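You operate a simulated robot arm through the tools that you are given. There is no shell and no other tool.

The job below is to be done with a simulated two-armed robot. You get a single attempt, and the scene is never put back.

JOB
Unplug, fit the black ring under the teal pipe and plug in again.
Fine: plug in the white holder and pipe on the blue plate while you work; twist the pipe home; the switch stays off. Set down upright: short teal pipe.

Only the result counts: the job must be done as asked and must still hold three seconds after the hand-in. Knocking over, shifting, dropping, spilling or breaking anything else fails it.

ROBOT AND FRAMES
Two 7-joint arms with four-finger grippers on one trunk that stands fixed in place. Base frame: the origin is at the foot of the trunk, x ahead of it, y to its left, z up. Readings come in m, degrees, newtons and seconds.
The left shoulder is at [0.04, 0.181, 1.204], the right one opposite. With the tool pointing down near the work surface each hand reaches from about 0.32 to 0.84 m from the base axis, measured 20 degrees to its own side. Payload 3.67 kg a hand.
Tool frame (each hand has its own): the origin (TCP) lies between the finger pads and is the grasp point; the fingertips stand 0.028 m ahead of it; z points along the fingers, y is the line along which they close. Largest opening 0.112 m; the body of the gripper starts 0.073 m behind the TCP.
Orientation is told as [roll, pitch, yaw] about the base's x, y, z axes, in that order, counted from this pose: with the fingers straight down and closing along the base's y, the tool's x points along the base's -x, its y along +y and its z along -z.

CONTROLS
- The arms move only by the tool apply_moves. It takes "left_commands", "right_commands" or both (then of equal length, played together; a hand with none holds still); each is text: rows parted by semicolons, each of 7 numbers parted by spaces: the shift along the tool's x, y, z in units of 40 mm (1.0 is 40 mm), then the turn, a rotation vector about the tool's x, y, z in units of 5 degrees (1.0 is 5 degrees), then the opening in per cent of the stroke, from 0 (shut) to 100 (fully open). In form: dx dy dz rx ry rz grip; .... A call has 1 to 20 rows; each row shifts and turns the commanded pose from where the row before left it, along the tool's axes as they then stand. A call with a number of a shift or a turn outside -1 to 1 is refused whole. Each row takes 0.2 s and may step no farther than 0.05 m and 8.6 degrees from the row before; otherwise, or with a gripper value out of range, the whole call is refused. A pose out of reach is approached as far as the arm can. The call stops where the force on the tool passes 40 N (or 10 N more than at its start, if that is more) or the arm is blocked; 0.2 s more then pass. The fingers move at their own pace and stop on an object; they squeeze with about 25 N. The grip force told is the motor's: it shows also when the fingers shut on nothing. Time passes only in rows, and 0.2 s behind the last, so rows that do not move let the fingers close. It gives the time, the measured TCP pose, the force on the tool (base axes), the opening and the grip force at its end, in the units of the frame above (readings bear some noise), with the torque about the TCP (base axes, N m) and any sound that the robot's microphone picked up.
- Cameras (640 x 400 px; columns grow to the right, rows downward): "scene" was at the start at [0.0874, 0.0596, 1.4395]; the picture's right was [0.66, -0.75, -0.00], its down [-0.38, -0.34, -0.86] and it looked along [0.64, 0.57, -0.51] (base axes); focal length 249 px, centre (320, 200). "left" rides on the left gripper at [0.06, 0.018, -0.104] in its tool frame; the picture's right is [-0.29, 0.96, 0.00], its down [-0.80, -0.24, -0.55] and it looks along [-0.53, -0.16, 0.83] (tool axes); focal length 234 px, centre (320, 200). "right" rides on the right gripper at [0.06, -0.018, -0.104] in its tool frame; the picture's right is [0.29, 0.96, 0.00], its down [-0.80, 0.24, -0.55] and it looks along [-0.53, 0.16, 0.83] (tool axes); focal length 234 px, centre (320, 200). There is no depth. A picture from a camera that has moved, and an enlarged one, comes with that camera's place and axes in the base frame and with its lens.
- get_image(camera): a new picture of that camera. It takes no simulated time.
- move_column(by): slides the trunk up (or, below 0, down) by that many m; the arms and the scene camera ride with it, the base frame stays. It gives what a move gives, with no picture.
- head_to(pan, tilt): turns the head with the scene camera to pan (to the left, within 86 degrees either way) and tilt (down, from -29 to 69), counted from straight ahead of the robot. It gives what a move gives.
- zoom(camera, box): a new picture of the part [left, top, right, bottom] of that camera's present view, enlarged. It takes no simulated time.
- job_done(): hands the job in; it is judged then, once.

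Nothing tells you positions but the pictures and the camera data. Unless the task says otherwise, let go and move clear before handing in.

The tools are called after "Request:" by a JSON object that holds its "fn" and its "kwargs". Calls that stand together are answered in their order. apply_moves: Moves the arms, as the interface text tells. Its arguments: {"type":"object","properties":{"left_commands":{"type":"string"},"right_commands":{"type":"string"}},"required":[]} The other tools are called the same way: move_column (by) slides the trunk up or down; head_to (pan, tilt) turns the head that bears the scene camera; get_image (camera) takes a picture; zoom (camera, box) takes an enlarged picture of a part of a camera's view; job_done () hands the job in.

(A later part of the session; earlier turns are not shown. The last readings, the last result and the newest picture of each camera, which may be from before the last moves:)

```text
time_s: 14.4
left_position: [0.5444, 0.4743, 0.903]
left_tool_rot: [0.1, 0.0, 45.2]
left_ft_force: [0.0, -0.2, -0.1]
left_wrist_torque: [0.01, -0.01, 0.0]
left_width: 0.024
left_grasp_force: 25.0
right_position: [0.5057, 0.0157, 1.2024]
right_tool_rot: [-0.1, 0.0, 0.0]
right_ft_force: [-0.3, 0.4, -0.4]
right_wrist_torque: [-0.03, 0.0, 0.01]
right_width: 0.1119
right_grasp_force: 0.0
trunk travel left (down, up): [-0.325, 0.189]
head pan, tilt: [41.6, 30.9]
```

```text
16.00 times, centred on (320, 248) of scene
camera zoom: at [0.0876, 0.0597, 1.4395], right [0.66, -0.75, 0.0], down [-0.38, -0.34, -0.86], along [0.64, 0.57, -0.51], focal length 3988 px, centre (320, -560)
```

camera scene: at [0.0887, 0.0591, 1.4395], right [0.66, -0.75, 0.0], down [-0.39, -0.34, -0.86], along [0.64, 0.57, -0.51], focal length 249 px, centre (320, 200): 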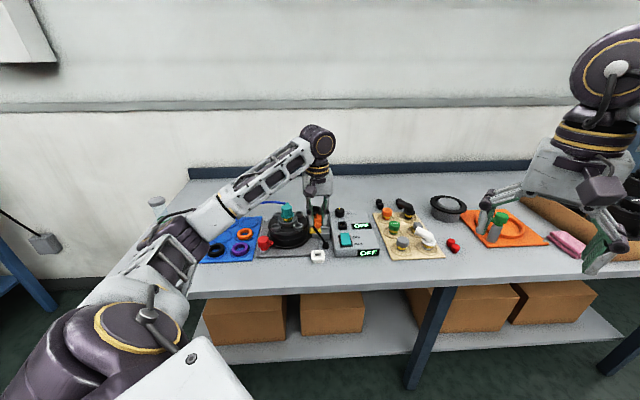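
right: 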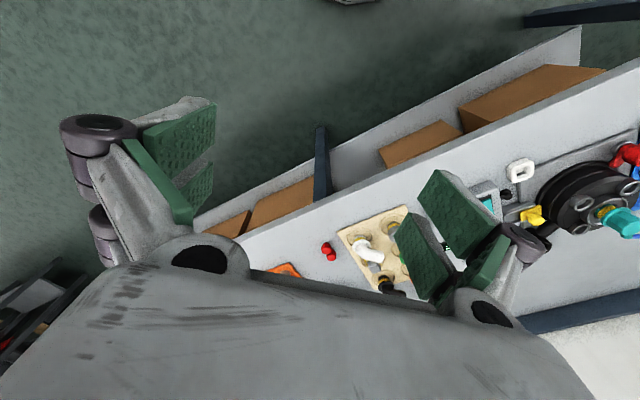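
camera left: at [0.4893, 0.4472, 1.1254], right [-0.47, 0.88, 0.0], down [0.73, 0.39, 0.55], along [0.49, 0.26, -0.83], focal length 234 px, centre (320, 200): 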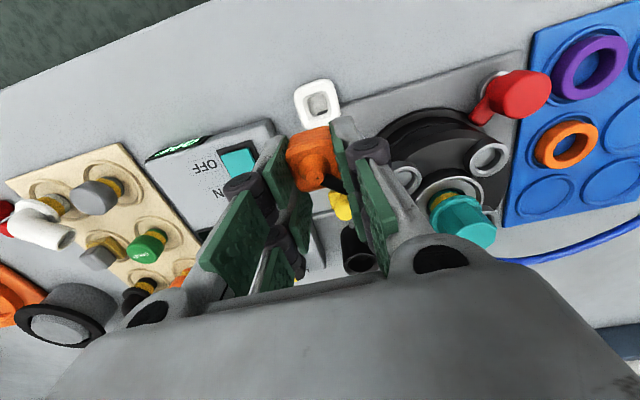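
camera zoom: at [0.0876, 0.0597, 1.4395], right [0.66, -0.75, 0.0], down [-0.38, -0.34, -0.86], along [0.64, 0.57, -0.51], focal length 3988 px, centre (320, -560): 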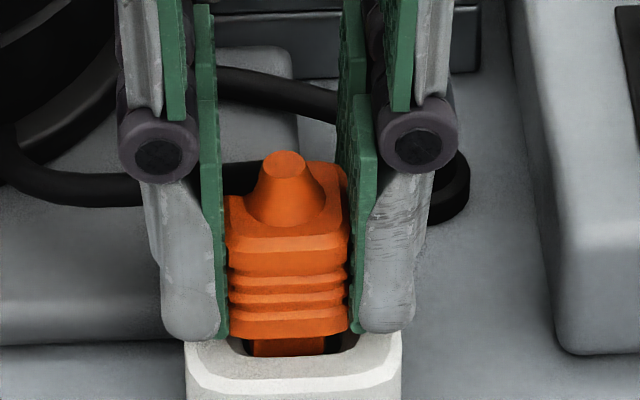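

The stub is in the hole with no force yet. I'll lower a few millimetres more until it seats.

Request:
{"fn": "apply_moves", "kwargs": {"left_commands": "0 0 0.08 0 0 0 5; 0 0 0.06 0 0 0 5"}}

Request:
{"fn": "zoom", "kwargs": {"camera": "scene", "box": [305, 235, 335, 260]}}

```text
time_s: 15.0
left_position: [0.5448, 0.4747, 0.898]
left_tool_rot: [0.0, -0.1, 45.0]
left_ft_force: [0.3, -0.6, 1.0]
left_wrist_torque: [0.02, 0.0, -0.03]
left_width: 0.0238
left_grasp_force: 25.0
right_position: [0.5051, 0.0149, 1.2029]
right_tool_rot: [0.0, 0.0, 0.0]
right_ft_force: [-1.3, -1.3, -0.5]
right_wrist_torque: [0.02, -0.01, -0.01]
right_width: 0.112
right_grasp_force: 0.0
trunk travel left (down, up): [-0.325, 0.189]
head pan, tilt: [41.6, 30.9]
```

```text
16.00 times, centred on (320, 248) of scene
camera zoom: at [0.0874, 0.0596, 1.4396], right [0.66, -0.75, 0.0], down [-0.38, -0.34, -0.86], along [0.64, 0.57, -0.51], focal length 3988 px, centre (320, -560)
```

zoom: 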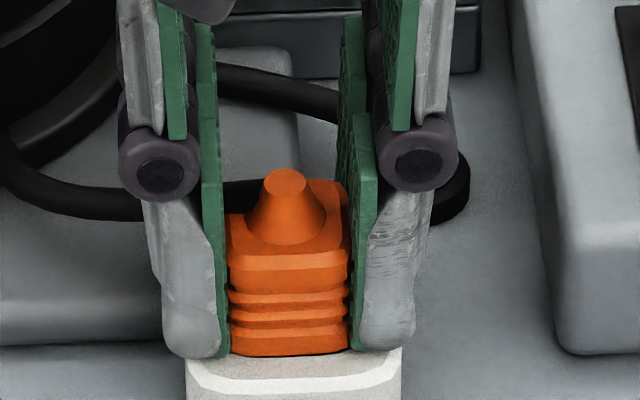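

Request:
{"fn": "apply_moves", "kwargs": {"left_commands": "0 0 0.05 0 0 0 5; 0 0 0.04 0 0 0 5"}}

Request:
{"fn": "zoom", "kwargs": {"camera": "scene", "box": [305, 235, 335, 260]}}

```text
time_s: 15.6
left_position: [0.5453, 0.4747, 0.8976]
left_tool_rot: [-0.1, -0.3, 45.1]
left_ft_force: [6.0, 3.9, 15.8]
left_wrist_torque: [-0.06, 0.09, 0.04]
left_width: 0.0242
left_grasp_force: 25.0
right_position: [0.5055, 0.0141, 1.2028]
right_tool_rot: [0.1, -0.1, 0.0]
right_ft_force: [-0.3, 0.8, 0.4]
right_wrist_torque: [-0.02, -0.01, 0.03]
right_width: 0.1122
right_grasp_force: 0.0
trunk travel left (down, up): [-0.325, 0.189]
head pan, tilt: [41.6, 30.9]
```

```text
16.00 times, centred on (320, 248) of scene
camera zoom: at [0.0867, 0.059, 1.4398], right [0.66, -0.75, 0.0], down [-0.38, -0.34, -0.86], along [0.64, 0.57, -0.51], focal length 3988 px, centre (320, -560)
```

zoom: 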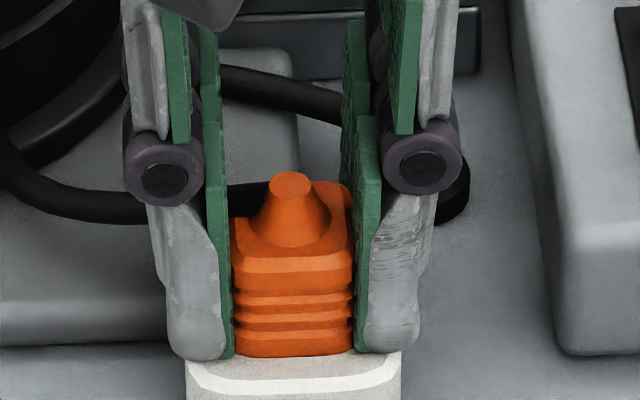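

The plug has bottomed in the holder. I'll ease off the pressure, open, and back straight up.

Request:
{"fn": "apply_moves", "kwargs": {"left_commands": "0 0 -0.06 0 0 0 5; 0 0 0 0 0 0 20; 0 0 0 0 0 0 40; 0 0 0 0 0 0 45; 0 0 -0.5 0 0 0 45; 0 0 -1 0 0 0 45; 0 0 -1 0 0 0 45; 0 0 -1 0 0 0 45"}}

Request:
{"fn": "get_image", "kwargs": {"camera": "left"}}

Request:
{"fn": "zoom", "kwargs": {"camera": "scene", "box": [270, 190, 370, 270]}}

```text
time_s: 17.4
left_position: [0.5433, 0.4765, 1.0353]
left_tool_rot: [0.1, 0.0, 45.0]
left_ft_force: [0.2, 0.5, -0.5]
left_wrist_torque: [0.06, 0.02, 0.04]
left_width: 0.0503
left_grasp_force: 0.1
right_position: [0.5069, 0.0141, 1.2037]
right_tool_rot: [0.0, 0.0, -0.1]
right_ft_force: [0.4, 0.1, 0.4]
right_wrist_torque: [-0.01, -0.01, 0.02]
right_width: 0.112
right_grasp_force: 0.1
trunk travel left (down, up): [-0.325, 0.189]
head pan, tilt: [41.6, 30.9]
```

```text
taken
camera left: at [0.4875, 0.4496, 1.1408], right [-0.47, 0.88, 0.0], down [0.73, 0.39, 0.55], along [0.49, 0.26, -0.83], focal length 234 px, centre (320, 200)
```

left: 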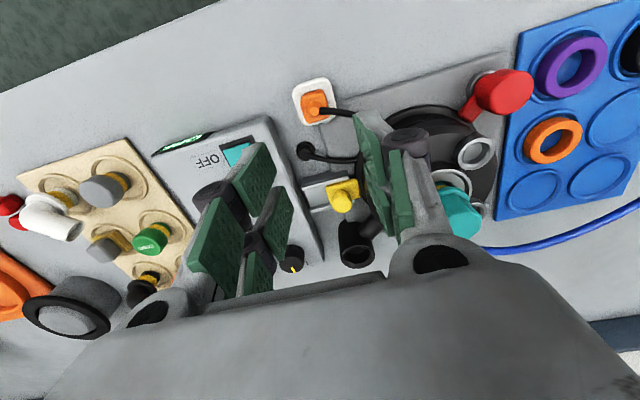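

```text
5.00 times, centred on (320, 230) of scene
camera zoom: at [0.0868, 0.0591, 1.4396], right [0.66, -0.75, 0.0], down [-0.38, -0.34, -0.86], along [0.64, 0.57, -0.51], focal length 1246 px, centre (320, 50)
```

zoom: 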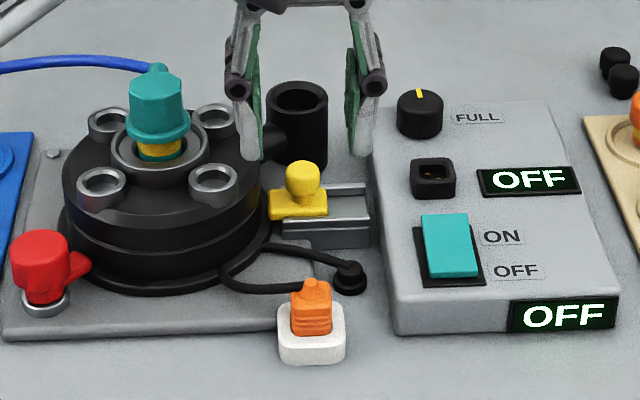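

The plug now stands in the white holder. Next I'll look closely at the teal pipe from above with the left camera.

Request:
{"fn": "apply_moves", "kwargs": {"left_commands": "0 0 -0.9 0 0 0 100; -0.2 0.8 -0.4 0 0 0 100; -0.2 0.8 0 0 0 0 100; -0.2 0.8 0 0 0 0 100; -0.2 0.5 0 0 0 0 100"}}

Request:
{"fn": "get_image", "kwargs": {"camera": "left"}}

Request:
{"fn": "zoom", "kwargs": {"camera": "left", "box": [220, 120, 420, 280]}}

```text
time_s: 18.6
left_position: [0.4842, 0.5808, 1.0877]
left_tool_rot: [-0.1, -0.1, 45.0]
left_ft_force: [-0.6, -0.4, 0.2]
left_wrist_torque: [-0.01, -0.01, 0.02]
left_width: 0.1119
left_grasp_force: 0.0
right_position: [0.5071, 0.0156, 1.2028]
right_tool_rot: [0.0, 0.0, 0.1]
right_ft_force: [0.1, 0.7, -1.0]
right_wrist_torque: [-0.06, -0.01, -0.01]
right_width: 0.112
right_grasp_force: 0.1
trunk travel left (down, up): [-0.325, 0.189]
head pan, tilt: [41.6, 30.9]
```

```text
taken
camera left: at [0.4283, 0.5553, 1.1926], right [-0.47, 0.88, 0.0], down [0.73, 0.39, 0.55], along [0.49, 0.26, -0.83], focal length 234 px, centre (320, 200)
```

left: 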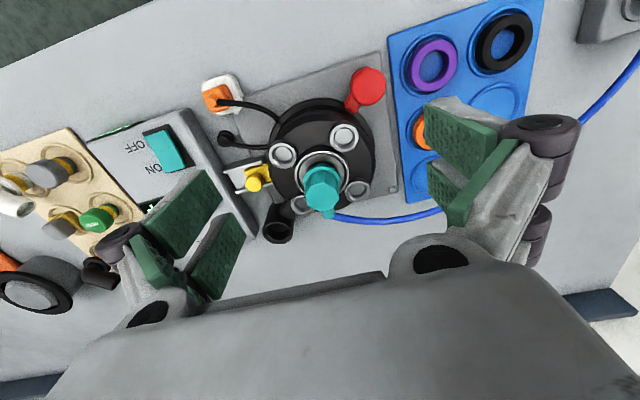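

```text
2.50 times, centred on (320, 200) of left
camera zoom: at [0.4283, 0.5553, 1.1926], right [-0.47, 0.88, 0.0], down [0.73, 0.39, 0.55], along [0.49, 0.26, -0.83], focal length 585 px, centre (320, 200)
```

zoom: 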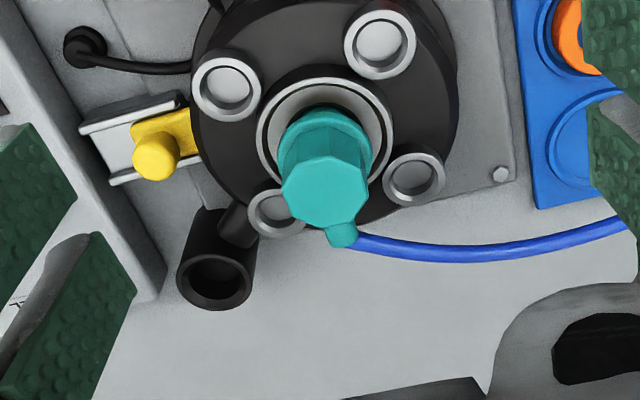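

Request:
{"fn": "zoom", "kwargs": {"camera": "left", "box": [290, 160, 350, 220]}}

Request:
{"fn": "zoom", "kwargs": {"camera": "scene", "box": [262, 195, 322, 240]}}

```text
6.67 times, centred on (320, 190) of left
camera zoom: at [0.4283, 0.5553, 1.1926], right [-0.47, 0.88, 0.0], down [0.73, 0.39, 0.55], along [0.49, 0.26, -0.83], focal length 1561 px, centre (320, 267)
```

zoom: 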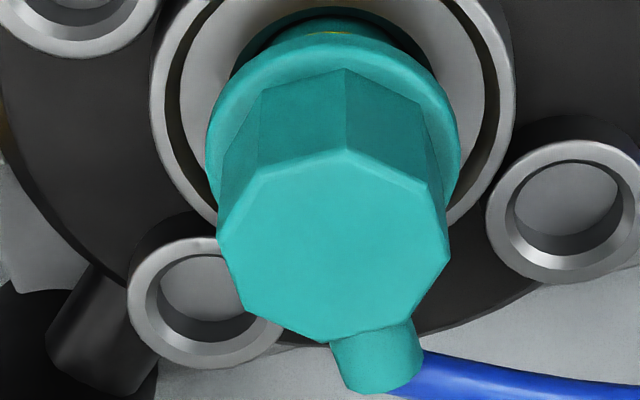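

```text
8.89 times, centred on (292, 218) of scene
camera zoom: at [0.0871, 0.0602, 1.4395], right [0.66, -0.75, 0.0], down [-0.38, -0.34, -0.86], along [0.64, 0.57, -0.51], focal length 2216 px, centre (569, 44)
```

zoom: 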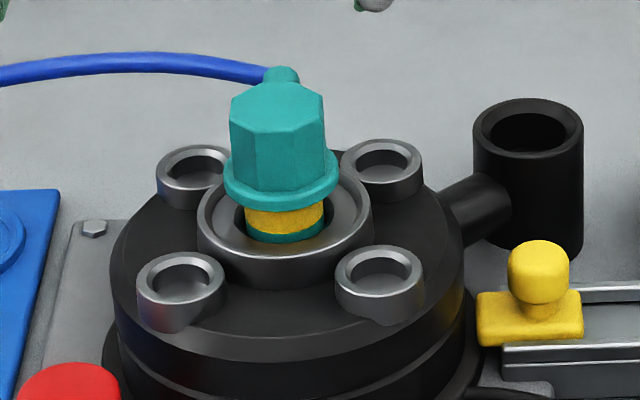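

The pipe head is an octagon, about 35 mm across flats at multiples of 45°, centred near (0.551, 0.624, 0.975), with the nozzle pointing to the back. I'll bring the hand directly above it at yaw 45 and check alignment.

Request:
{"fn": "apply_moves", "kwargs": {"left_commands": "-0.63 -0.17 0.2 0 0 0 65; -0.63 -0.17 0.4 0 0 0 65; -0.63 -0.16 0.4 0 0 0 65; 0 0 0.4 0 0 0 65"}}

Request:
{"fn": "get_image", "kwargs": {"camera": "left"}}

Request:
{"fn": "zoom", "kwargs": {"camera": "left", "box": [270, 90, 370, 190]}}

Request:
{"fn": "zoom", "kwargs": {"camera": "scene", "box": [257, 180, 327, 235]}}

```text
time_s: 19.6
left_position: [0.551, 0.6192, 1.033]
left_tool_rot: [0.0, 0.0, 44.8]
left_ft_force: [-0.3, 0.0, 0.2]
left_wrist_torque: [-0.03, -0.01, 0.02]
left_width: 0.0728
left_grasp_force: 0.1
right_position: [0.5059, 0.0151, 1.2026]
right_tool_rot: [0.0, -0.1, -0.1]
right_ft_force: [-0.5, -1.1, 0.1]
right_wrist_torque: [-0.01, -0.05, 0.03]
right_width: 0.1122
right_grasp_force: 0.1
trunk travel left (down, up): [-0.325, 0.189]
head pan, tilt: [41.6, 30.9]
```

```text
taken
camera left: at [0.496, 0.5928, 1.1365], right [-0.47, 0.88, 0.0], down [0.73, 0.39, 0.55], along [0.49, 0.26, -0.83], focal length 234 px, centre (320, 200)
```

left: 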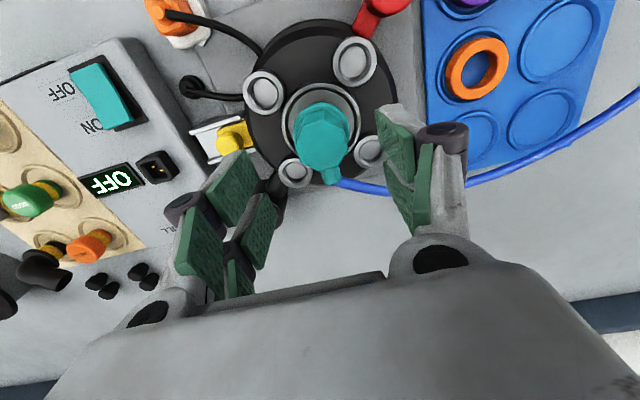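

```text
4.00 times, centred on (320, 140) of left
camera zoom: at [0.496, 0.5928, 1.1365], right [-0.47, 0.88, 0.0], down [0.73, 0.39, 0.55], along [0.49, 0.26, -0.83], focal length 937 px, centre (320, 440)
```

zoom: 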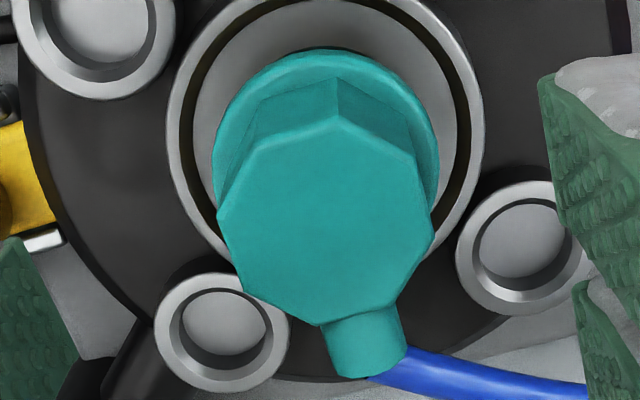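

```text
7.27 times, centred on (292, 208) of scene
camera zoom: at [0.0872, 0.0601, 1.4395], right [0.66, -0.75, 0.0], down [-0.38, -0.34, -0.86], along [0.64, 0.57, -0.51], focal length 1813 px, centre (524, 146)
```

zoom: 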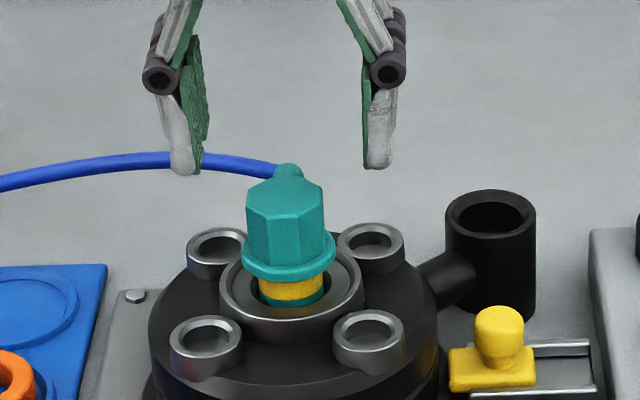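

Request:
{"fn": "apply_moves", "kwargs": {"left_commands": "0 0.04 0.4 0 0 0 65; 0 0 0.4 0 0 0 65; 0 0 0.3 0 0 0 65; 0 0 0 0 0 0 65"}}

Request:
{"fn": "zoom", "kwargs": {"camera": "left", "box": [260, 110, 380, 230]}}

Request:
{"fn": "zoom", "kwargs": {"camera": "scene", "box": [257, 180, 327, 235]}}

```text
time_s: 20.6
left_position: [0.5505, 0.62, 0.9895]
left_tool_rot: [0.1, 0.0, 45.1]
left_ft_force: [0.5, 0.2, 0.1]
left_wrist_torque: [-0.02, 0.0, 0.0]
left_width: 0.0727
left_grasp_force: 0.0
right_position: [0.5067, 0.0152, 1.202]
right_tool_rot: [0.0, 0.0, 0.0]
right_ft_force: [-0.5, -0.8, -1.0]
right_wrist_torque: [-0.02, -0.03, -0.01]
right_width: 0.1122
right_grasp_force: 0.0
trunk travel left (down, up): [-0.325, 0.189]
head pan, tilt: [41.6, 30.9]
```

```text
3.33 times, centred on (320, 170) of left
camera zoom: at [0.4948, 0.5934, 1.0936], right [-0.47, 0.88, 0.0], down [0.73, 0.39, 0.55], along [0.49, 0.26, -0.83], focal length 781 px, centre (320, 300)
```

zoom: 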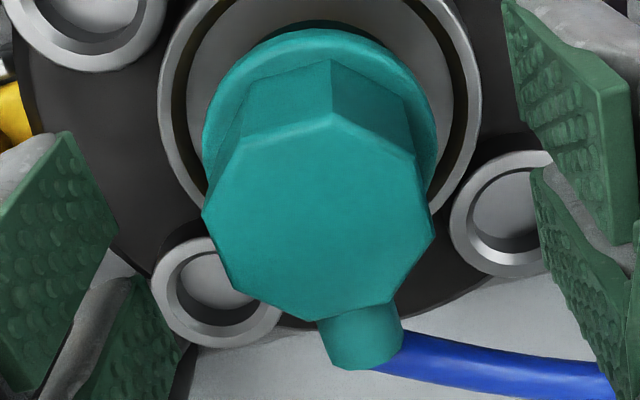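

```text
7.27 times, centred on (292, 208) of scene
camera zoom: at [0.0874, 0.0597, 1.4395], right [0.66, -0.75, 0.0], down [-0.38, -0.34, -0.86], along [0.64, 0.57, -0.51], focal length 1813 px, centre (524, 146)
```

zoom: 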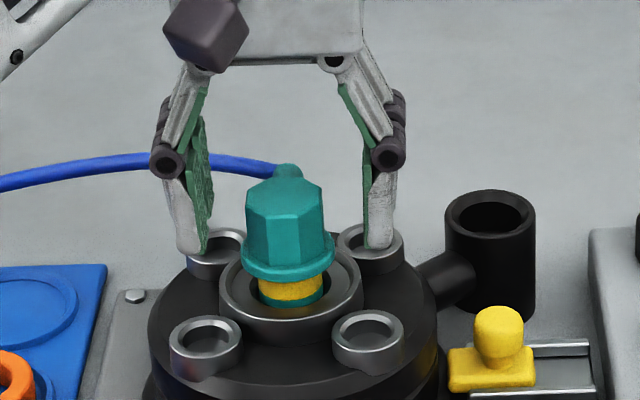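

Aligned to within about 2 mm; I'll shift 2 mm toward the front, go down 12 mm so the tips are just above the flange, and close on the octagon.

Request:
{"fn": "apply_moves", "kwargs": {"left_commands": "0.05 0 0.15 0 0 0 65; 0 0 0.15 0 0 0 65; 0 0 0 0 0 0 45; 0 0 0 0 0 0 36; 0 0 0 0 0 0 36"}}

Request:
{"fn": "zoom", "kwargs": {"camera": "left", "box": [250, 110, 390, 250]}}

Request:
{"fn": "zoom", "kwargs": {"camera": "scene", "box": [262, 190, 322, 235]}}

```text
time_s: 21.8
left_position: [0.549, 0.6189, 0.976]
left_tool_rot: [0.0, 0.1, 45.0]
left_ft_force: [-2.4, 1.4, 0.2]
left_wrist_torque: [0.06, 0.1, 0.0]
left_width: 0.0417
left_grasp_force: 25.3
right_position: [0.5057, 0.0155, 1.2025]
right_tool_rot: [0.0, 0.0, 0.0]
right_ft_force: [0.2, -0.5, -0.7]
right_wrist_torque: [-0.04, -0.02, -0.03]
right_width: 0.1122
right_grasp_force: 0.2
trunk travel left (down, up): [-0.325, 0.189]
head pan, tilt: [41.6, 30.9]
```

```text
2.86 times, centred on (320, 180) of left
camera zoom: at [0.493, 0.5924, 1.0805], right [-0.47, 0.88, 0.0], down [0.73, 0.39, 0.55], along [0.49, 0.26, -0.83], focal length 669 px, centre (320, 257)
```

zoom: 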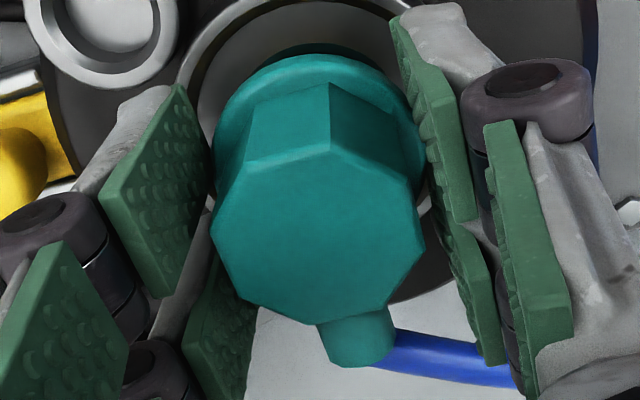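

```text
8.89 times, centred on (292, 212) of scene
camera zoom: at [0.0871, 0.0599, 1.4396], right [0.66, -0.75, 0.0], down [-0.38, -0.34, -0.86], along [0.64, 0.57, -0.51], focal length 2216 px, centre (569, 89)
```

zoom: 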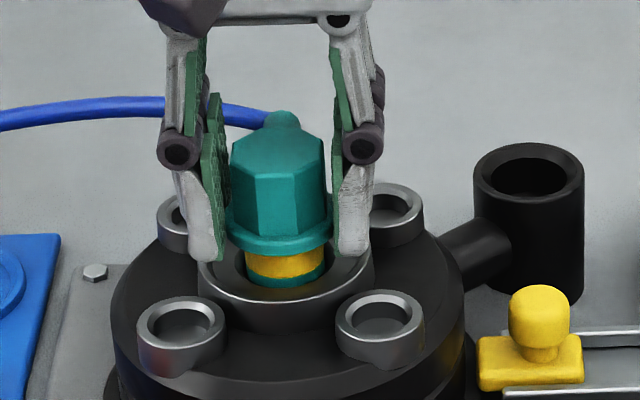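

The tips closed on the round flange (42 mm) rather than the flats. I'll open, raise 10 mm and close again on the octagon.

Request:
{"fn": "apply_moves", "kwargs": {"left_commands": "0 0 0 0 0 0 55; 0 0 0 0 0 0 55; 0 0 -0.25 0 0 0 55; 0 0 0 0 0 0 40; 0 0 0 0 0 0 28; 0 0 0 0 0 0 28"}}

Request:
{"fn": "zoom", "kwargs": {"camera": "left", "box": [250, 110, 390, 250]}}

Request:
{"fn": "zoom", "kwargs": {"camera": "scene", "box": [262, 190, 322, 235]}}

```text
time_s: 23.2
left_position: [0.5492, 0.6189, 0.9862]
left_tool_rot: [0.0, 0.0, 45.0]
left_ft_force: [-1.7, 3.2, 2.3]
left_wrist_torque: [0.16, 0.1, -0.04]
left_width: 0.0344
left_grasp_force: 25.1
right_position: [0.5066, 0.0151, 1.202]
right_tool_rot: [0.0, 0.0, 0.0]
right_ft_force: [0.2, -0.5, -0.5]
right_wrist_torque: [0.01, -0.04, 0.02]
right_width: 0.112
right_grasp_force: 0.1
trunk travel left (down, up): [-0.325, 0.189]
head pan, tilt: [41.6, 30.9]
```

```text
2.86 times, centred on (320, 180) of left
camera zoom: at [0.4931, 0.5925, 1.0907], right [-0.47, 0.88, 0.0], down [0.73, 0.39, 0.55], along [0.49, 0.26, -0.83], focal length 669 px, centre (320, 257)
```

zoom: 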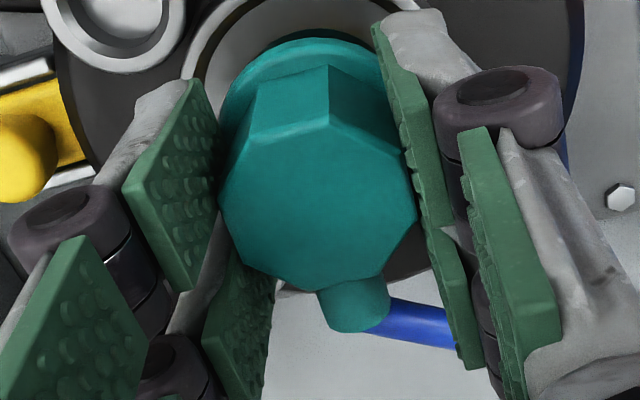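

```text
8.89 times, centred on (292, 212) of scene
camera zoom: at [0.087, 0.0599, 1.4396], right [0.66, -0.75, 0.0], down [-0.38, -0.34, -0.86], along [0.64, 0.57, -0.51], focal length 2216 px, centre (569, 89)
```

zoom: 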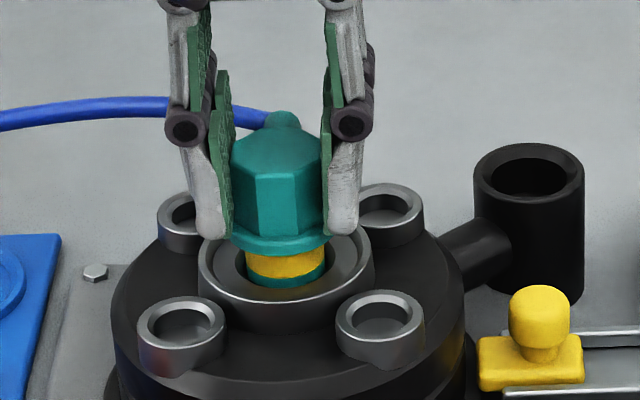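

The pads now hold the flats at 34 mm. I'll try a small counter-clockwise twist (10°) and watch the torque and position.

Request:
{"fn": "apply_moves", "kwargs": {"left_commands": "0 0 0 0 0 -0.5 20; 0 0 0 0 0 -0.5 20; 0 0 0 0 0 -0.5 20; 0 0 0 0 0 -0.5 20"}}

Request:
{"fn": "zoom", "kwargs": {"camera": "scene", "box": [262, 190, 322, 235]}}

Request:
{"fn": "zoom", "kwargs": {"camera": "left", "box": [250, 110, 390, 250]}}

```text
time_s: 24.2
left_position: [0.5491, 0.62, 0.9862]
left_tool_rot: [0.0, 0.0, 55.0]
left_ft_force: [-4.5, 5.9, 1.3]
left_wrist_torque: [0.32, 0.17, -0.52]
left_width: 0.0351
left_grasp_force: 25.4
right_position: [0.5057, 0.0153, 1.2019]
right_tool_rot: [0.0, -0.1, -0.1]
right_ft_force: [0.1, 0.9, -0.1]
right_wrist_torque: [0.02, 0.02, -0.01]
right_width: 0.1121
right_grasp_force: 0.1
trunk travel left (down, up): [-0.325, 0.189]
head pan, tilt: [41.6, 30.9]
```

```text
8.89 times, centred on (292, 212) of scene
camera zoom: at [0.0867, 0.0601, 1.4396], right [0.66, -0.75, 0.0], down [-0.38, -0.34, -0.86], along [0.64, 0.57, -0.51], focal length 2216 px, centre (569, 89)
```

zoom: 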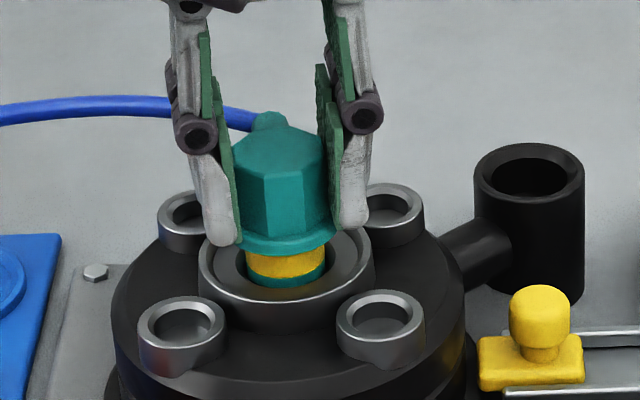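

```text
2.86 times, centred on (320, 180) of left
camera zoom: at [0.499, 0.5836, 1.0904], right [-0.62, 0.79, 0.0], down [0.65, 0.52, 0.55], along [0.43, 0.34, -0.83], focal length 669 px, centre (320, 257)
```

zoom: 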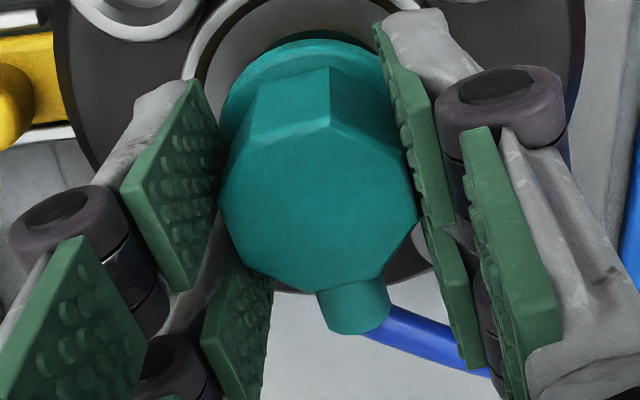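

The pipe turns with the hand against about 0.5 N·m. I'll continue counter-clockwise in small steps, easing the sideways force.

Request:
{"fn": "apply_moves", "kwargs": {"left_commands": "0 0.01 0 0 0 -0.6 20; 0 0.01 0 0 0 -0.6 20; 0 0 0 0 0 -0.6 20; 0 0 0 0 0 -0.6 20; 0 0 0 0 0 -0.6 20; 0 0 0 0 0 -0.6 20; 0 0 0 0 0 -0.4 20"}}

Request:
{"fn": "zoom", "kwargs": {"camera": "scene", "box": [262, 190, 322, 235]}}

Request:
{"fn": "zoom", "kwargs": {"camera": "left", "box": [250, 110, 390, 250]}}

```text
time_s: 25.8
left_position: [0.5482, 0.6197, 0.9862]
left_tool_rot: [0.1, 0.0, 75.0]
left_ft_force: [-0.1, -0.7, -0.9]
left_wrist_torque: [0.01, 0.02, 0.0]
left_width: 0.0347
left_grasp_force: 24.9
right_position: [0.5076, 0.0157, 1.2021]
right_tool_rot: [0.0, 0.0, 0.0]
right_ft_force: [-0.2, -0.7, -0.5]
right_wrist_torque: [-0.03, 0.02, -0.01]
right_width: 0.112
right_grasp_force: 0.0
trunk travel left (down, up): [-0.325, 0.189]
head pan, tilt: [41.6, 30.9]
```

```text
8.89 times, centred on (292, 212) of scene
camera zoom: at [0.0878, 0.0598, 1.4395], right [0.66, -0.75, 0.0], down [-0.38, -0.34, -0.86], along [0.64, 0.57, -0.51], focal length 2216 px, centre (569, 89)
```

zoom: 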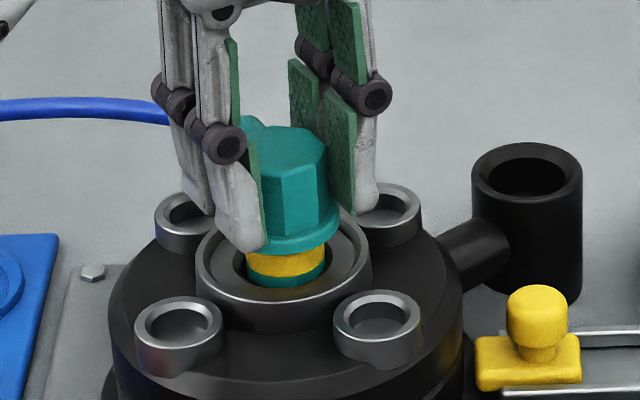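

```text
2.86 times, centred on (320, 180) of left
camera zoom: at [0.5158, 0.5687, 1.0904], right [-0.85, 0.53, 0.0], down [0.44, 0.71, 0.55], along [0.29, 0.47, -0.83], focal length 669 px, centre (320, 257)
```

zoom: 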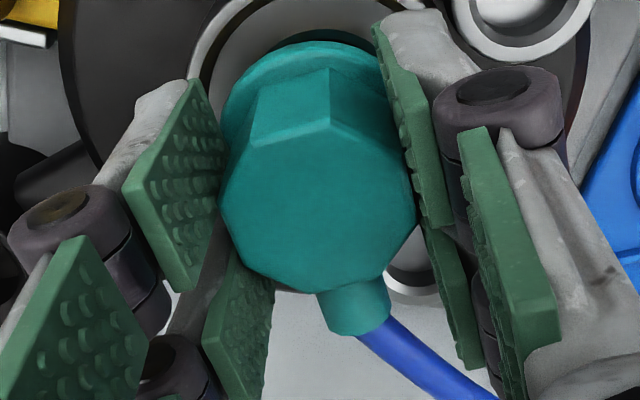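

The torque vanished after about 30° of twist, so it seems unlocked. I'll try lifting a little.

Request:
{"fn": "apply_moves", "kwargs": {"left_commands": "0 0 -0.1 0 0 0 20; 0 0 -0.1 0 0 0 20; 0 0 -0.1 0 0 0 20"}}

Request:
{"fn": "zoom", "kwargs": {"camera": "scene", "box": [262, 190, 322, 235]}}

```text
time_s: 26.6
left_position: [0.5487, 0.6193, 0.9988]
left_tool_rot: [0.0, 0.0, 75.0]
left_ft_force: [0.6, -0.1, -1.3]
left_wrist_torque: [0.03, 0.04, -0.01]
left_width: 0.0346
left_grasp_force: 25.3
right_position: [0.5072, 0.0154, 1.2035]
right_tool_rot: [0.0, 0.0, 0.0]
right_ft_force: [1.0, 0.1, 0.1]
right_wrist_torque: [-0.04, 0.01, 0.03]
right_width: 0.1119
right_grasp_force: 0.0
trunk travel left (down, up): [-0.325, 0.189]
head pan, tilt: [41.6, 30.9]
```

```text
8.89 times, centred on (292, 212) of scene
camera zoom: at [0.0874, 0.0597, 1.4396], right [0.66, -0.75, 0.0], down [-0.38, -0.34, -0.86], along [0.64, 0.57, -0.51], focal length 2216 px, centre (569, 89)
```

zoom: 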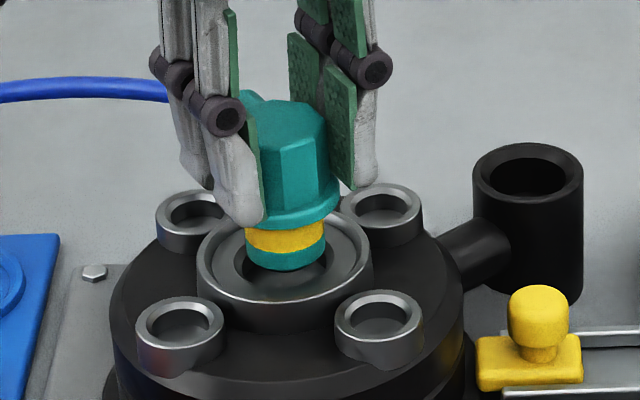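

The pipe lifts freely. I'll raise it well clear and look at its full shape before carrying it to the empty middle-left recess of the blue plate, near (0.389, 0.806).

Request:
{"fn": "apply_moves", "kwargs": {"left_commands": "0 0 -0.5 0 0 0 20; 0 0 -0.8 0 0 0 20; 0 0 -0.8 0 0 0 20"}}

Request:
{"fn": "zoom", "kwargs": {"camera": "scene", "box": [252, 165, 332, 235]}}

Request:
{"fn": "get_image", "kwargs": {"camera": "left"}}

Request:
{"fn": "get_image", "kwargs": {"camera": "scene"}}

```text
time_s: 27.4
left_position: [0.5467, 0.6184, 1.0834]
left_tool_rot: [0.0, 0.0, 75.0]
left_ft_force: [0.8, 0.2, -1.0]
left_wrist_torque: [0.03, -0.01, 0.0]
left_width: 0.0345
left_grasp_force: 24.4
right_position: [0.5068, 0.014, 1.2043]
right_tool_rot: [-0.1, 0.0, 0.0]
right_ft_force: [-0.5, 0.2, -0.1]
right_wrist_torque: [0.04, 0.02, 0.0]
right_width: 0.1121
right_grasp_force: 0.2
trunk travel left (down, up): [-0.325, 0.189]
head pan, tilt: [41.6, 30.9]
```

```text
5.71 times, centred on (292, 200) of scene
camera zoom: at [0.0871, 0.0591, 1.4396], right [0.66, -0.75, 0.0], down [-0.38, -0.34, -0.86], along [0.64, 0.57, -0.51], focal length 1424 px, centre (480, 200)
```

zoom: 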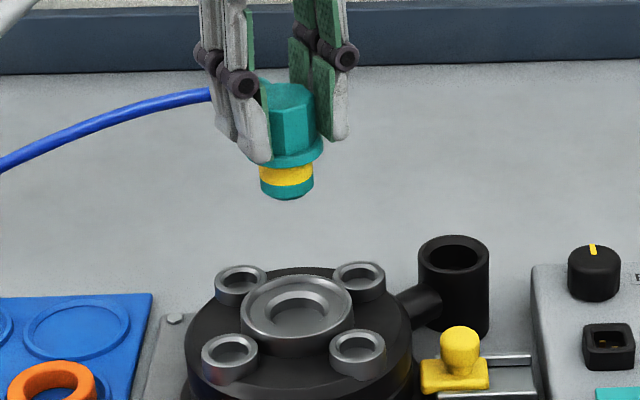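

```text
taken
camera left: at [0.5137, 0.5671, 1.1868], right [-0.85, 0.53, 0.0], down [0.44, 0.71, 0.55], along [0.29, 0.47, -0.83], focal length 234 px, centre (320, 200)
```

left: 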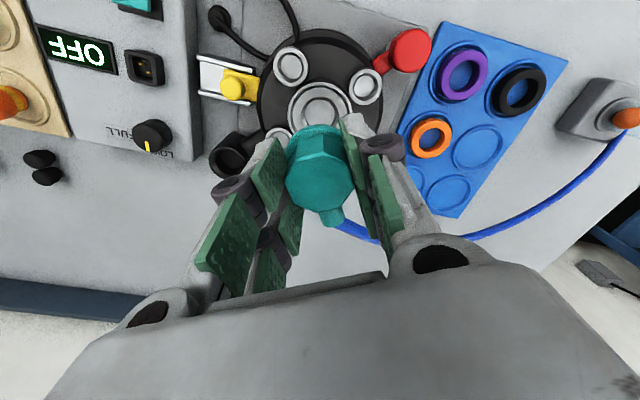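

```text
taken
camera scene: at [0.0871, 0.0591, 1.4396], right [0.66, -0.75, 0.0], down [-0.38, -0.34, -0.86], along [0.64, 0.57, -0.51], focal length 249 px, centre (320, 200)
```

scene: 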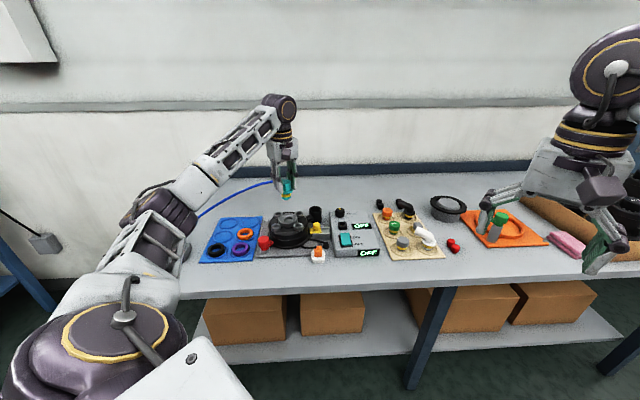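

Request:
{"fn": "zoom", "kwargs": {"camera": "scene", "box": [272, 205, 312, 235]}}

Request:
{"fn": "zoom", "kwargs": {"camera": "left", "box": [390, 20, 560, 220]}}

Request:
{"fn": "zoom", "kwargs": {"camera": "left", "box": [250, 30, 390, 140]}}

```text
13.33 times, centred on (292, 220) of scene
camera zoom: at [0.0871, 0.0591, 1.4396], right [0.66, -0.75, 0.0], down [-0.38, -0.34, -0.86], along [0.64, 0.57, -0.51], focal length 3323 px, centre (693, -67)
```

zoom: 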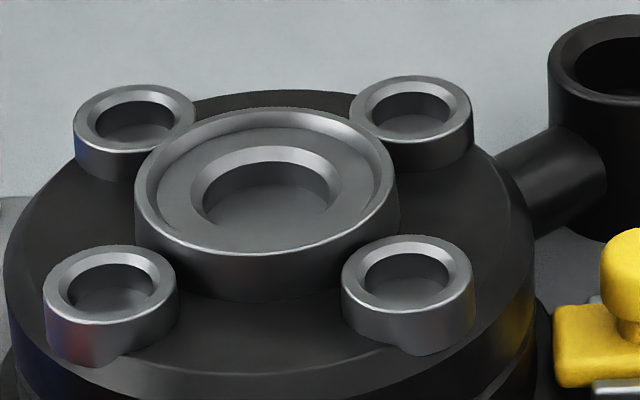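

```text
2.00 times, centred on (475, 120) of left
camera zoom: at [0.5137, 0.5671, 1.1868], right [-0.85, 0.53, 0.0], down [0.44, 0.71, 0.55], along [0.29, 0.47, -0.83], focal length 468 px, centre (10, 360)
```

zoom: 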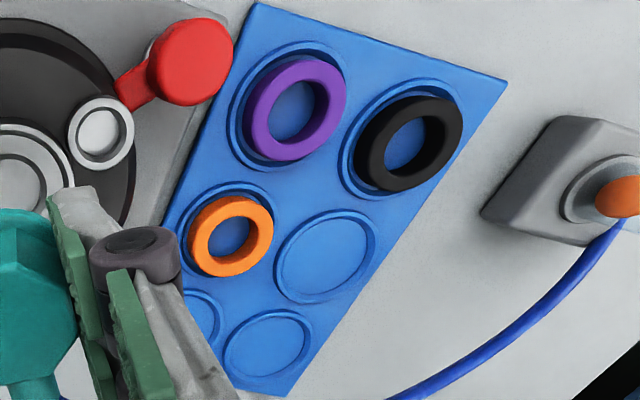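

```text
3.64 times, centred on (320, 85) of left
camera zoom: at [0.5137, 0.5671, 1.1868], right [-0.85, 0.53, 0.0], down [0.44, 0.71, 0.55], along [0.29, 0.47, -0.83], focal length 852 px, centre (320, 618)
```

zoom: 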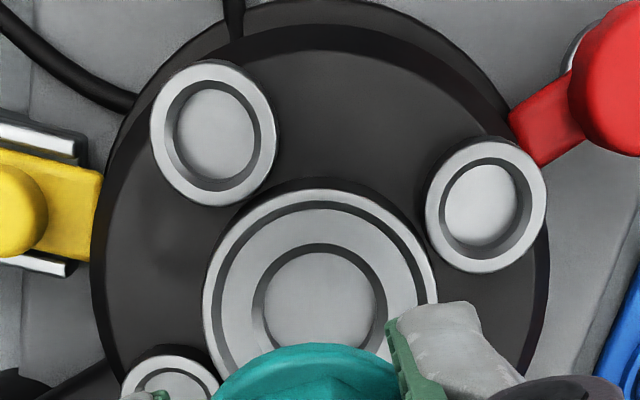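

The pipe is about 60 mm long with a 31 mm stem. I'll carry it over the empty middle-left recess of the blue plate.

Request:
{"fn": "apply_moves", "kwargs": {"left_commands": "-0.567 0.849 0 0 0 0 20; -0.567 0.849 0 0 0 0 20; -0.567 0.849 0 0 0 0 20; -0.567 0.849 0 0 0 0 20; -0.567 0.849 0 0 0 0 20; -0.567 0.849 0 0 0 0 20; 0 0 0 0 0 0 20"}}

Request:
{"fn": "get_image", "kwargs": {"camera": "left"}}

Request:
{"fn": "get_image", "kwargs": {"camera": "scene"}}

```text
time_s: 29.0
left_position: [0.3838, 0.8038, 1.0832]
left_tool_rot: [0.1, -0.1, 75.1]
left_ft_force: [0.3, -0.1, -0.2]
left_wrist_torque: [0.03, -0.03, 0.04]
left_width: 0.0344
left_grasp_force: 25.2
right_position: [0.5057, 0.0126, 1.2027]
right_tool_rot: [0.1, 0.0, 0.0]
right_ft_force: [0.2, -0.7, 0.6]
right_wrist_torque: [0.02, 0.01, 0.0]
right_width: 0.112
right_grasp_force: 0.1
trunk travel left (down, up): [-0.325, 0.189]
head pan, tilt: [41.6, 30.9]
```

```text
taken
camera left: at [0.3502, 0.7528, 1.1879], right [-0.85, 0.53, 0.0], down [0.44, 0.71, 0.55], along [0.29, 0.47, -0.83], focal length 234 px, centre (320, 200)
```

left: 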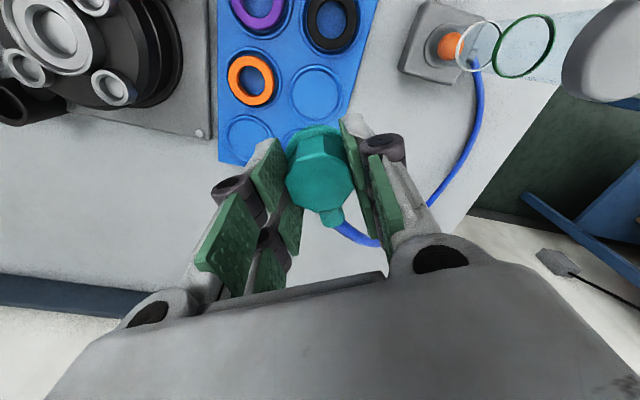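

```text
taken
camera scene: at [0.0868, 0.0579, 1.4397], right [0.66, -0.75, 0.0], down [-0.38, -0.34, -0.86], along [0.64, 0.57, -0.51], focal length 249 px, centre (320, 200)
```

scene: 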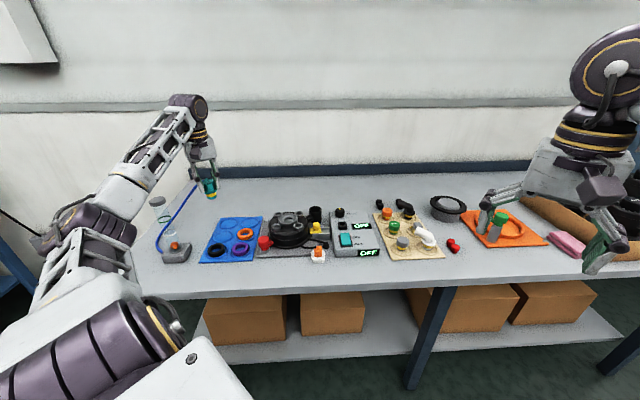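

Request:
{"fn": "zoom", "kwargs": {"camera": "left", "box": [210, 0, 390, 160]}}

Request:
{"fn": "zoom", "kwargs": {"camera": "scene", "box": [150, 165, 280, 265]}}

```text
2.50 times, centred on (300, 80) of left
camera zoom: at [0.3502, 0.7528, 1.1879], right [-0.85, 0.53, 0.0], down [0.44, 0.71, 0.55], along [0.29, 0.47, -0.83], focal length 585 px, centre (370, 500)
```

zoom: 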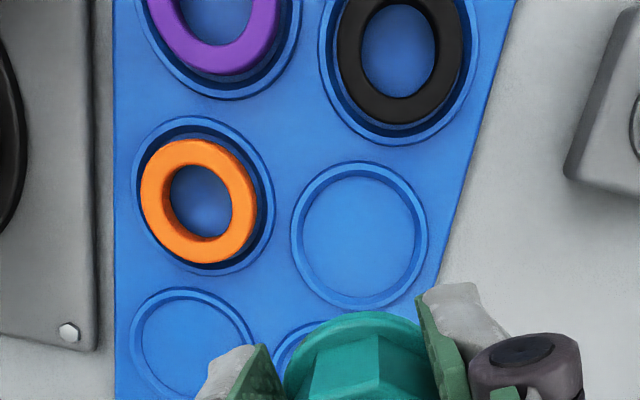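

```text
4.00 times, centred on (215, 215) of scene
camera zoom: at [0.0868, 0.0579, 1.4397], right [0.66, -0.75, 0.0], down [-0.38, -0.34, -0.86], along [0.64, 0.57, -0.51], focal length 997 px, centre (740, 140)
```

zoom: 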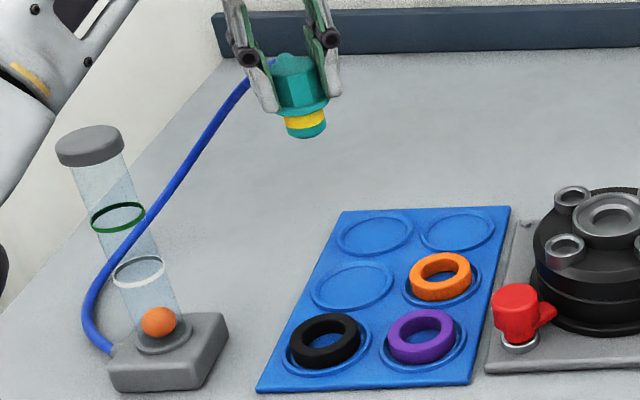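

The recess centre is about 7 mm nearer than the pipe. I'll correct that and lower in stages until the pipe touches down.

Request:
{"fn": "apply_moves", "kwargs": {"left_commands": "0.157 -0.093 0.6 0 0 0 20; 0 0 0.9 0 0 0 20; 0 0 0.9 0 0 0 20; 0 0 0.7 0 0 0 20; 0 0 0.3 0 0 0 20"}}

Request:
{"fn": "zoom", "kwargs": {"camera": "left", "box": [220, 60, 420, 240]}}

Request:
{"fn": "zoom", "kwargs": {"camera": "scene", "box": [190, 185, 280, 265]}}

```text
time_s: 30.2
left_position: [0.3882, 0.7953, 0.9463]
left_tool_rot: [0.0, -0.2, 74.9]
left_ft_force: [-0.3, 0.1, -0.3]
left_wrist_torque: [0.02, -0.03, -0.01]
left_width: 0.0344
left_grasp_force: 25.5
right_position: [0.5069, 0.0148, 1.2034]
right_tool_rot: [0.0, -0.1, 0.0]
right_ft_force: [0.3, 0.3, -1.1]
right_wrist_torque: [0.02, 0.01, -0.01]
right_width: 0.1122
right_grasp_force: 0.1
trunk travel left (down, up): [-0.325, 0.189]
head pan, tilt: [41.6, 30.9]
```

```text
2.22 times, centred on (320, 150) of left
camera zoom: at [0.355, 0.7451, 1.0507], right [-0.85, 0.53, 0.0], down [0.44, 0.71, 0.55], along [0.29, 0.47, -0.83], focal length 520 px, centre (320, 311)
```

zoom: 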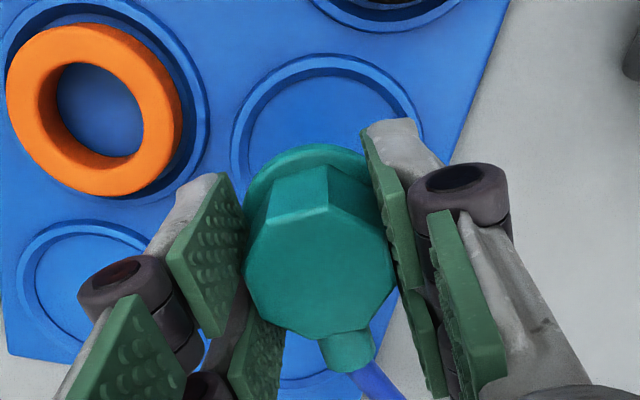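

```text
5.00 times, centred on (235, 225) of scene
camera zoom: at [0.0876, 0.0599, 1.4395], right [0.66, -0.75, 0.0], down [-0.38, -0.34, -0.86], along [0.64, 0.57, -0.51], focal length 1246 px, centre (745, 75)
```

zoom: 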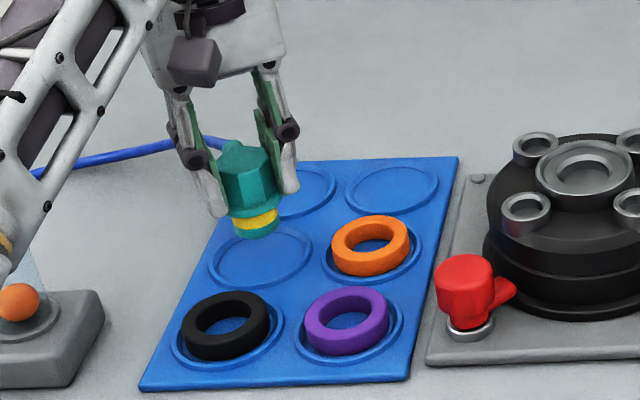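

Request:
{"fn": "get_image", "kwargs": {"camera": "scene"}}

Request:
{"fn": "get_image", "kwargs": {"camera": "left"}}

```text
taken
camera scene: at [0.0876, 0.0599, 1.4395], right [0.66, -0.75, 0.0], down [-0.38, -0.34, -0.86], along [0.64, 0.57, -0.51], focal length 249 px, centre (320, 200)
```

scene: 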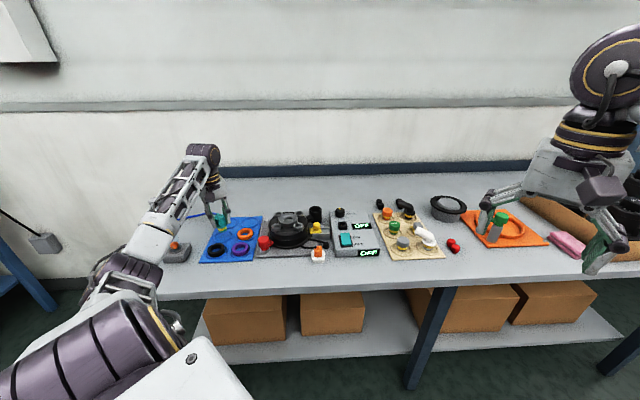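

```text
taken
camera left: at [0.355, 0.7451, 1.0507], right [-0.85, 0.53, 0.0], down [0.44, 0.71, 0.55], along [0.29, 0.47, -0.83], focal length 234 px, centre (320, 200)
```

left: 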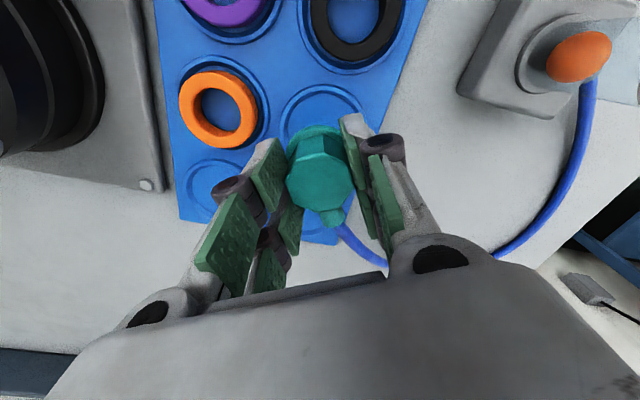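

Request:
{"fn": "apply_moves", "kwargs": {"left_commands": "0.0 0.05 0.25 0 0 0 20; 0 0 0.25 0 0 0 20; 0 0 0.1 0 0 0 20"}}

Request:
{"fn": "zoom", "kwargs": {"camera": "scene", "box": [190, 195, 260, 250]}}

```text
time_s: 31.0
left_position: [0.3879, 0.7956, 0.9223]
left_tool_rot: [-0.1, 0.0, 74.9]
left_ft_force: [0.3, -0.3, -0.7]
left_wrist_torque: [0.05, 0.0, 0.0]
left_width: 0.0345
left_grasp_force: 24.8
right_position: [0.5066, 0.0156, 1.2022]
right_tool_rot: [0.0, 0.0, 0.1]
right_ft_force: [0.9, 0.1, -0.9]
right_wrist_torque: [0.03, -0.03, 0.01]
right_width: 0.1122
right_grasp_force: 0.0
trunk travel left (down, up): [-0.325, 0.189]
head pan, tilt: [41.6, 30.9]
```

```text
7.27 times, centred on (225, 222) of scene
camera zoom: at [0.0875, 0.0597, 1.4395], right [0.66, -0.75, 0.0], down [-0.38, -0.34, -0.86], along [0.64, 0.57, -0.51], focal length 1813 px, centre (1011, 36)
```

zoom: 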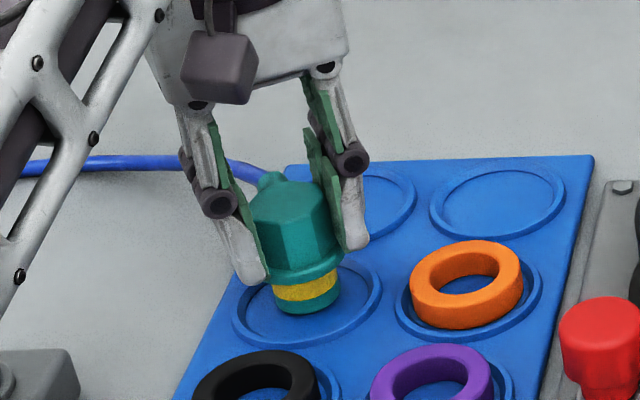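

Request:
{"fn": "apply_moves", "kwargs": {"left_commands": "0 0 0.07 0 0 0 20; 0 0 0.07 0 0 0 20; 0 0 0.05 0 0 0 20"}}

Request:
{"fn": "zoom", "kwargs": {"camera": "scene", "box": [190, 195, 260, 250]}}

```text
time_s: 31.8
left_position: [0.3877, 0.7958, 0.9187]
left_tool_rot: [-0.2, -0.3, 75.0]
left_ft_force: [0.1, 1.8, 20.7]
left_wrist_torque: [0.04, 0.06, 0.01]
left_width: 0.0346
left_grasp_force: 24.8
right_position: [0.5051, 0.0127, 1.2042]
right_tool_rot: [0.1, -0.1, 0.0]
right_ft_force: [-0.3, 0.4, 0.9]
right_wrist_torque: [0.02, 0.0, -0.03]
right_width: 0.1118
right_grasp_force: 0.0
trunk travel left (down, up): [-0.325, 0.189]
head pan, tilt: [41.6, 30.9]
```

```text
7.27 times, centred on (225, 222) of scene
camera zoom: at [0.0861, 0.0572, 1.4399], right [0.66, -0.75, 0.0], down [-0.38, -0.34, -0.86], along [0.64, 0.57, -0.51], focal length 1813 px, centre (1011, 36)
```

zoom: 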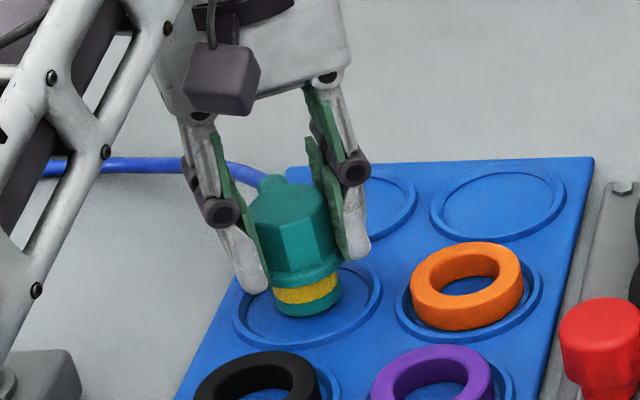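

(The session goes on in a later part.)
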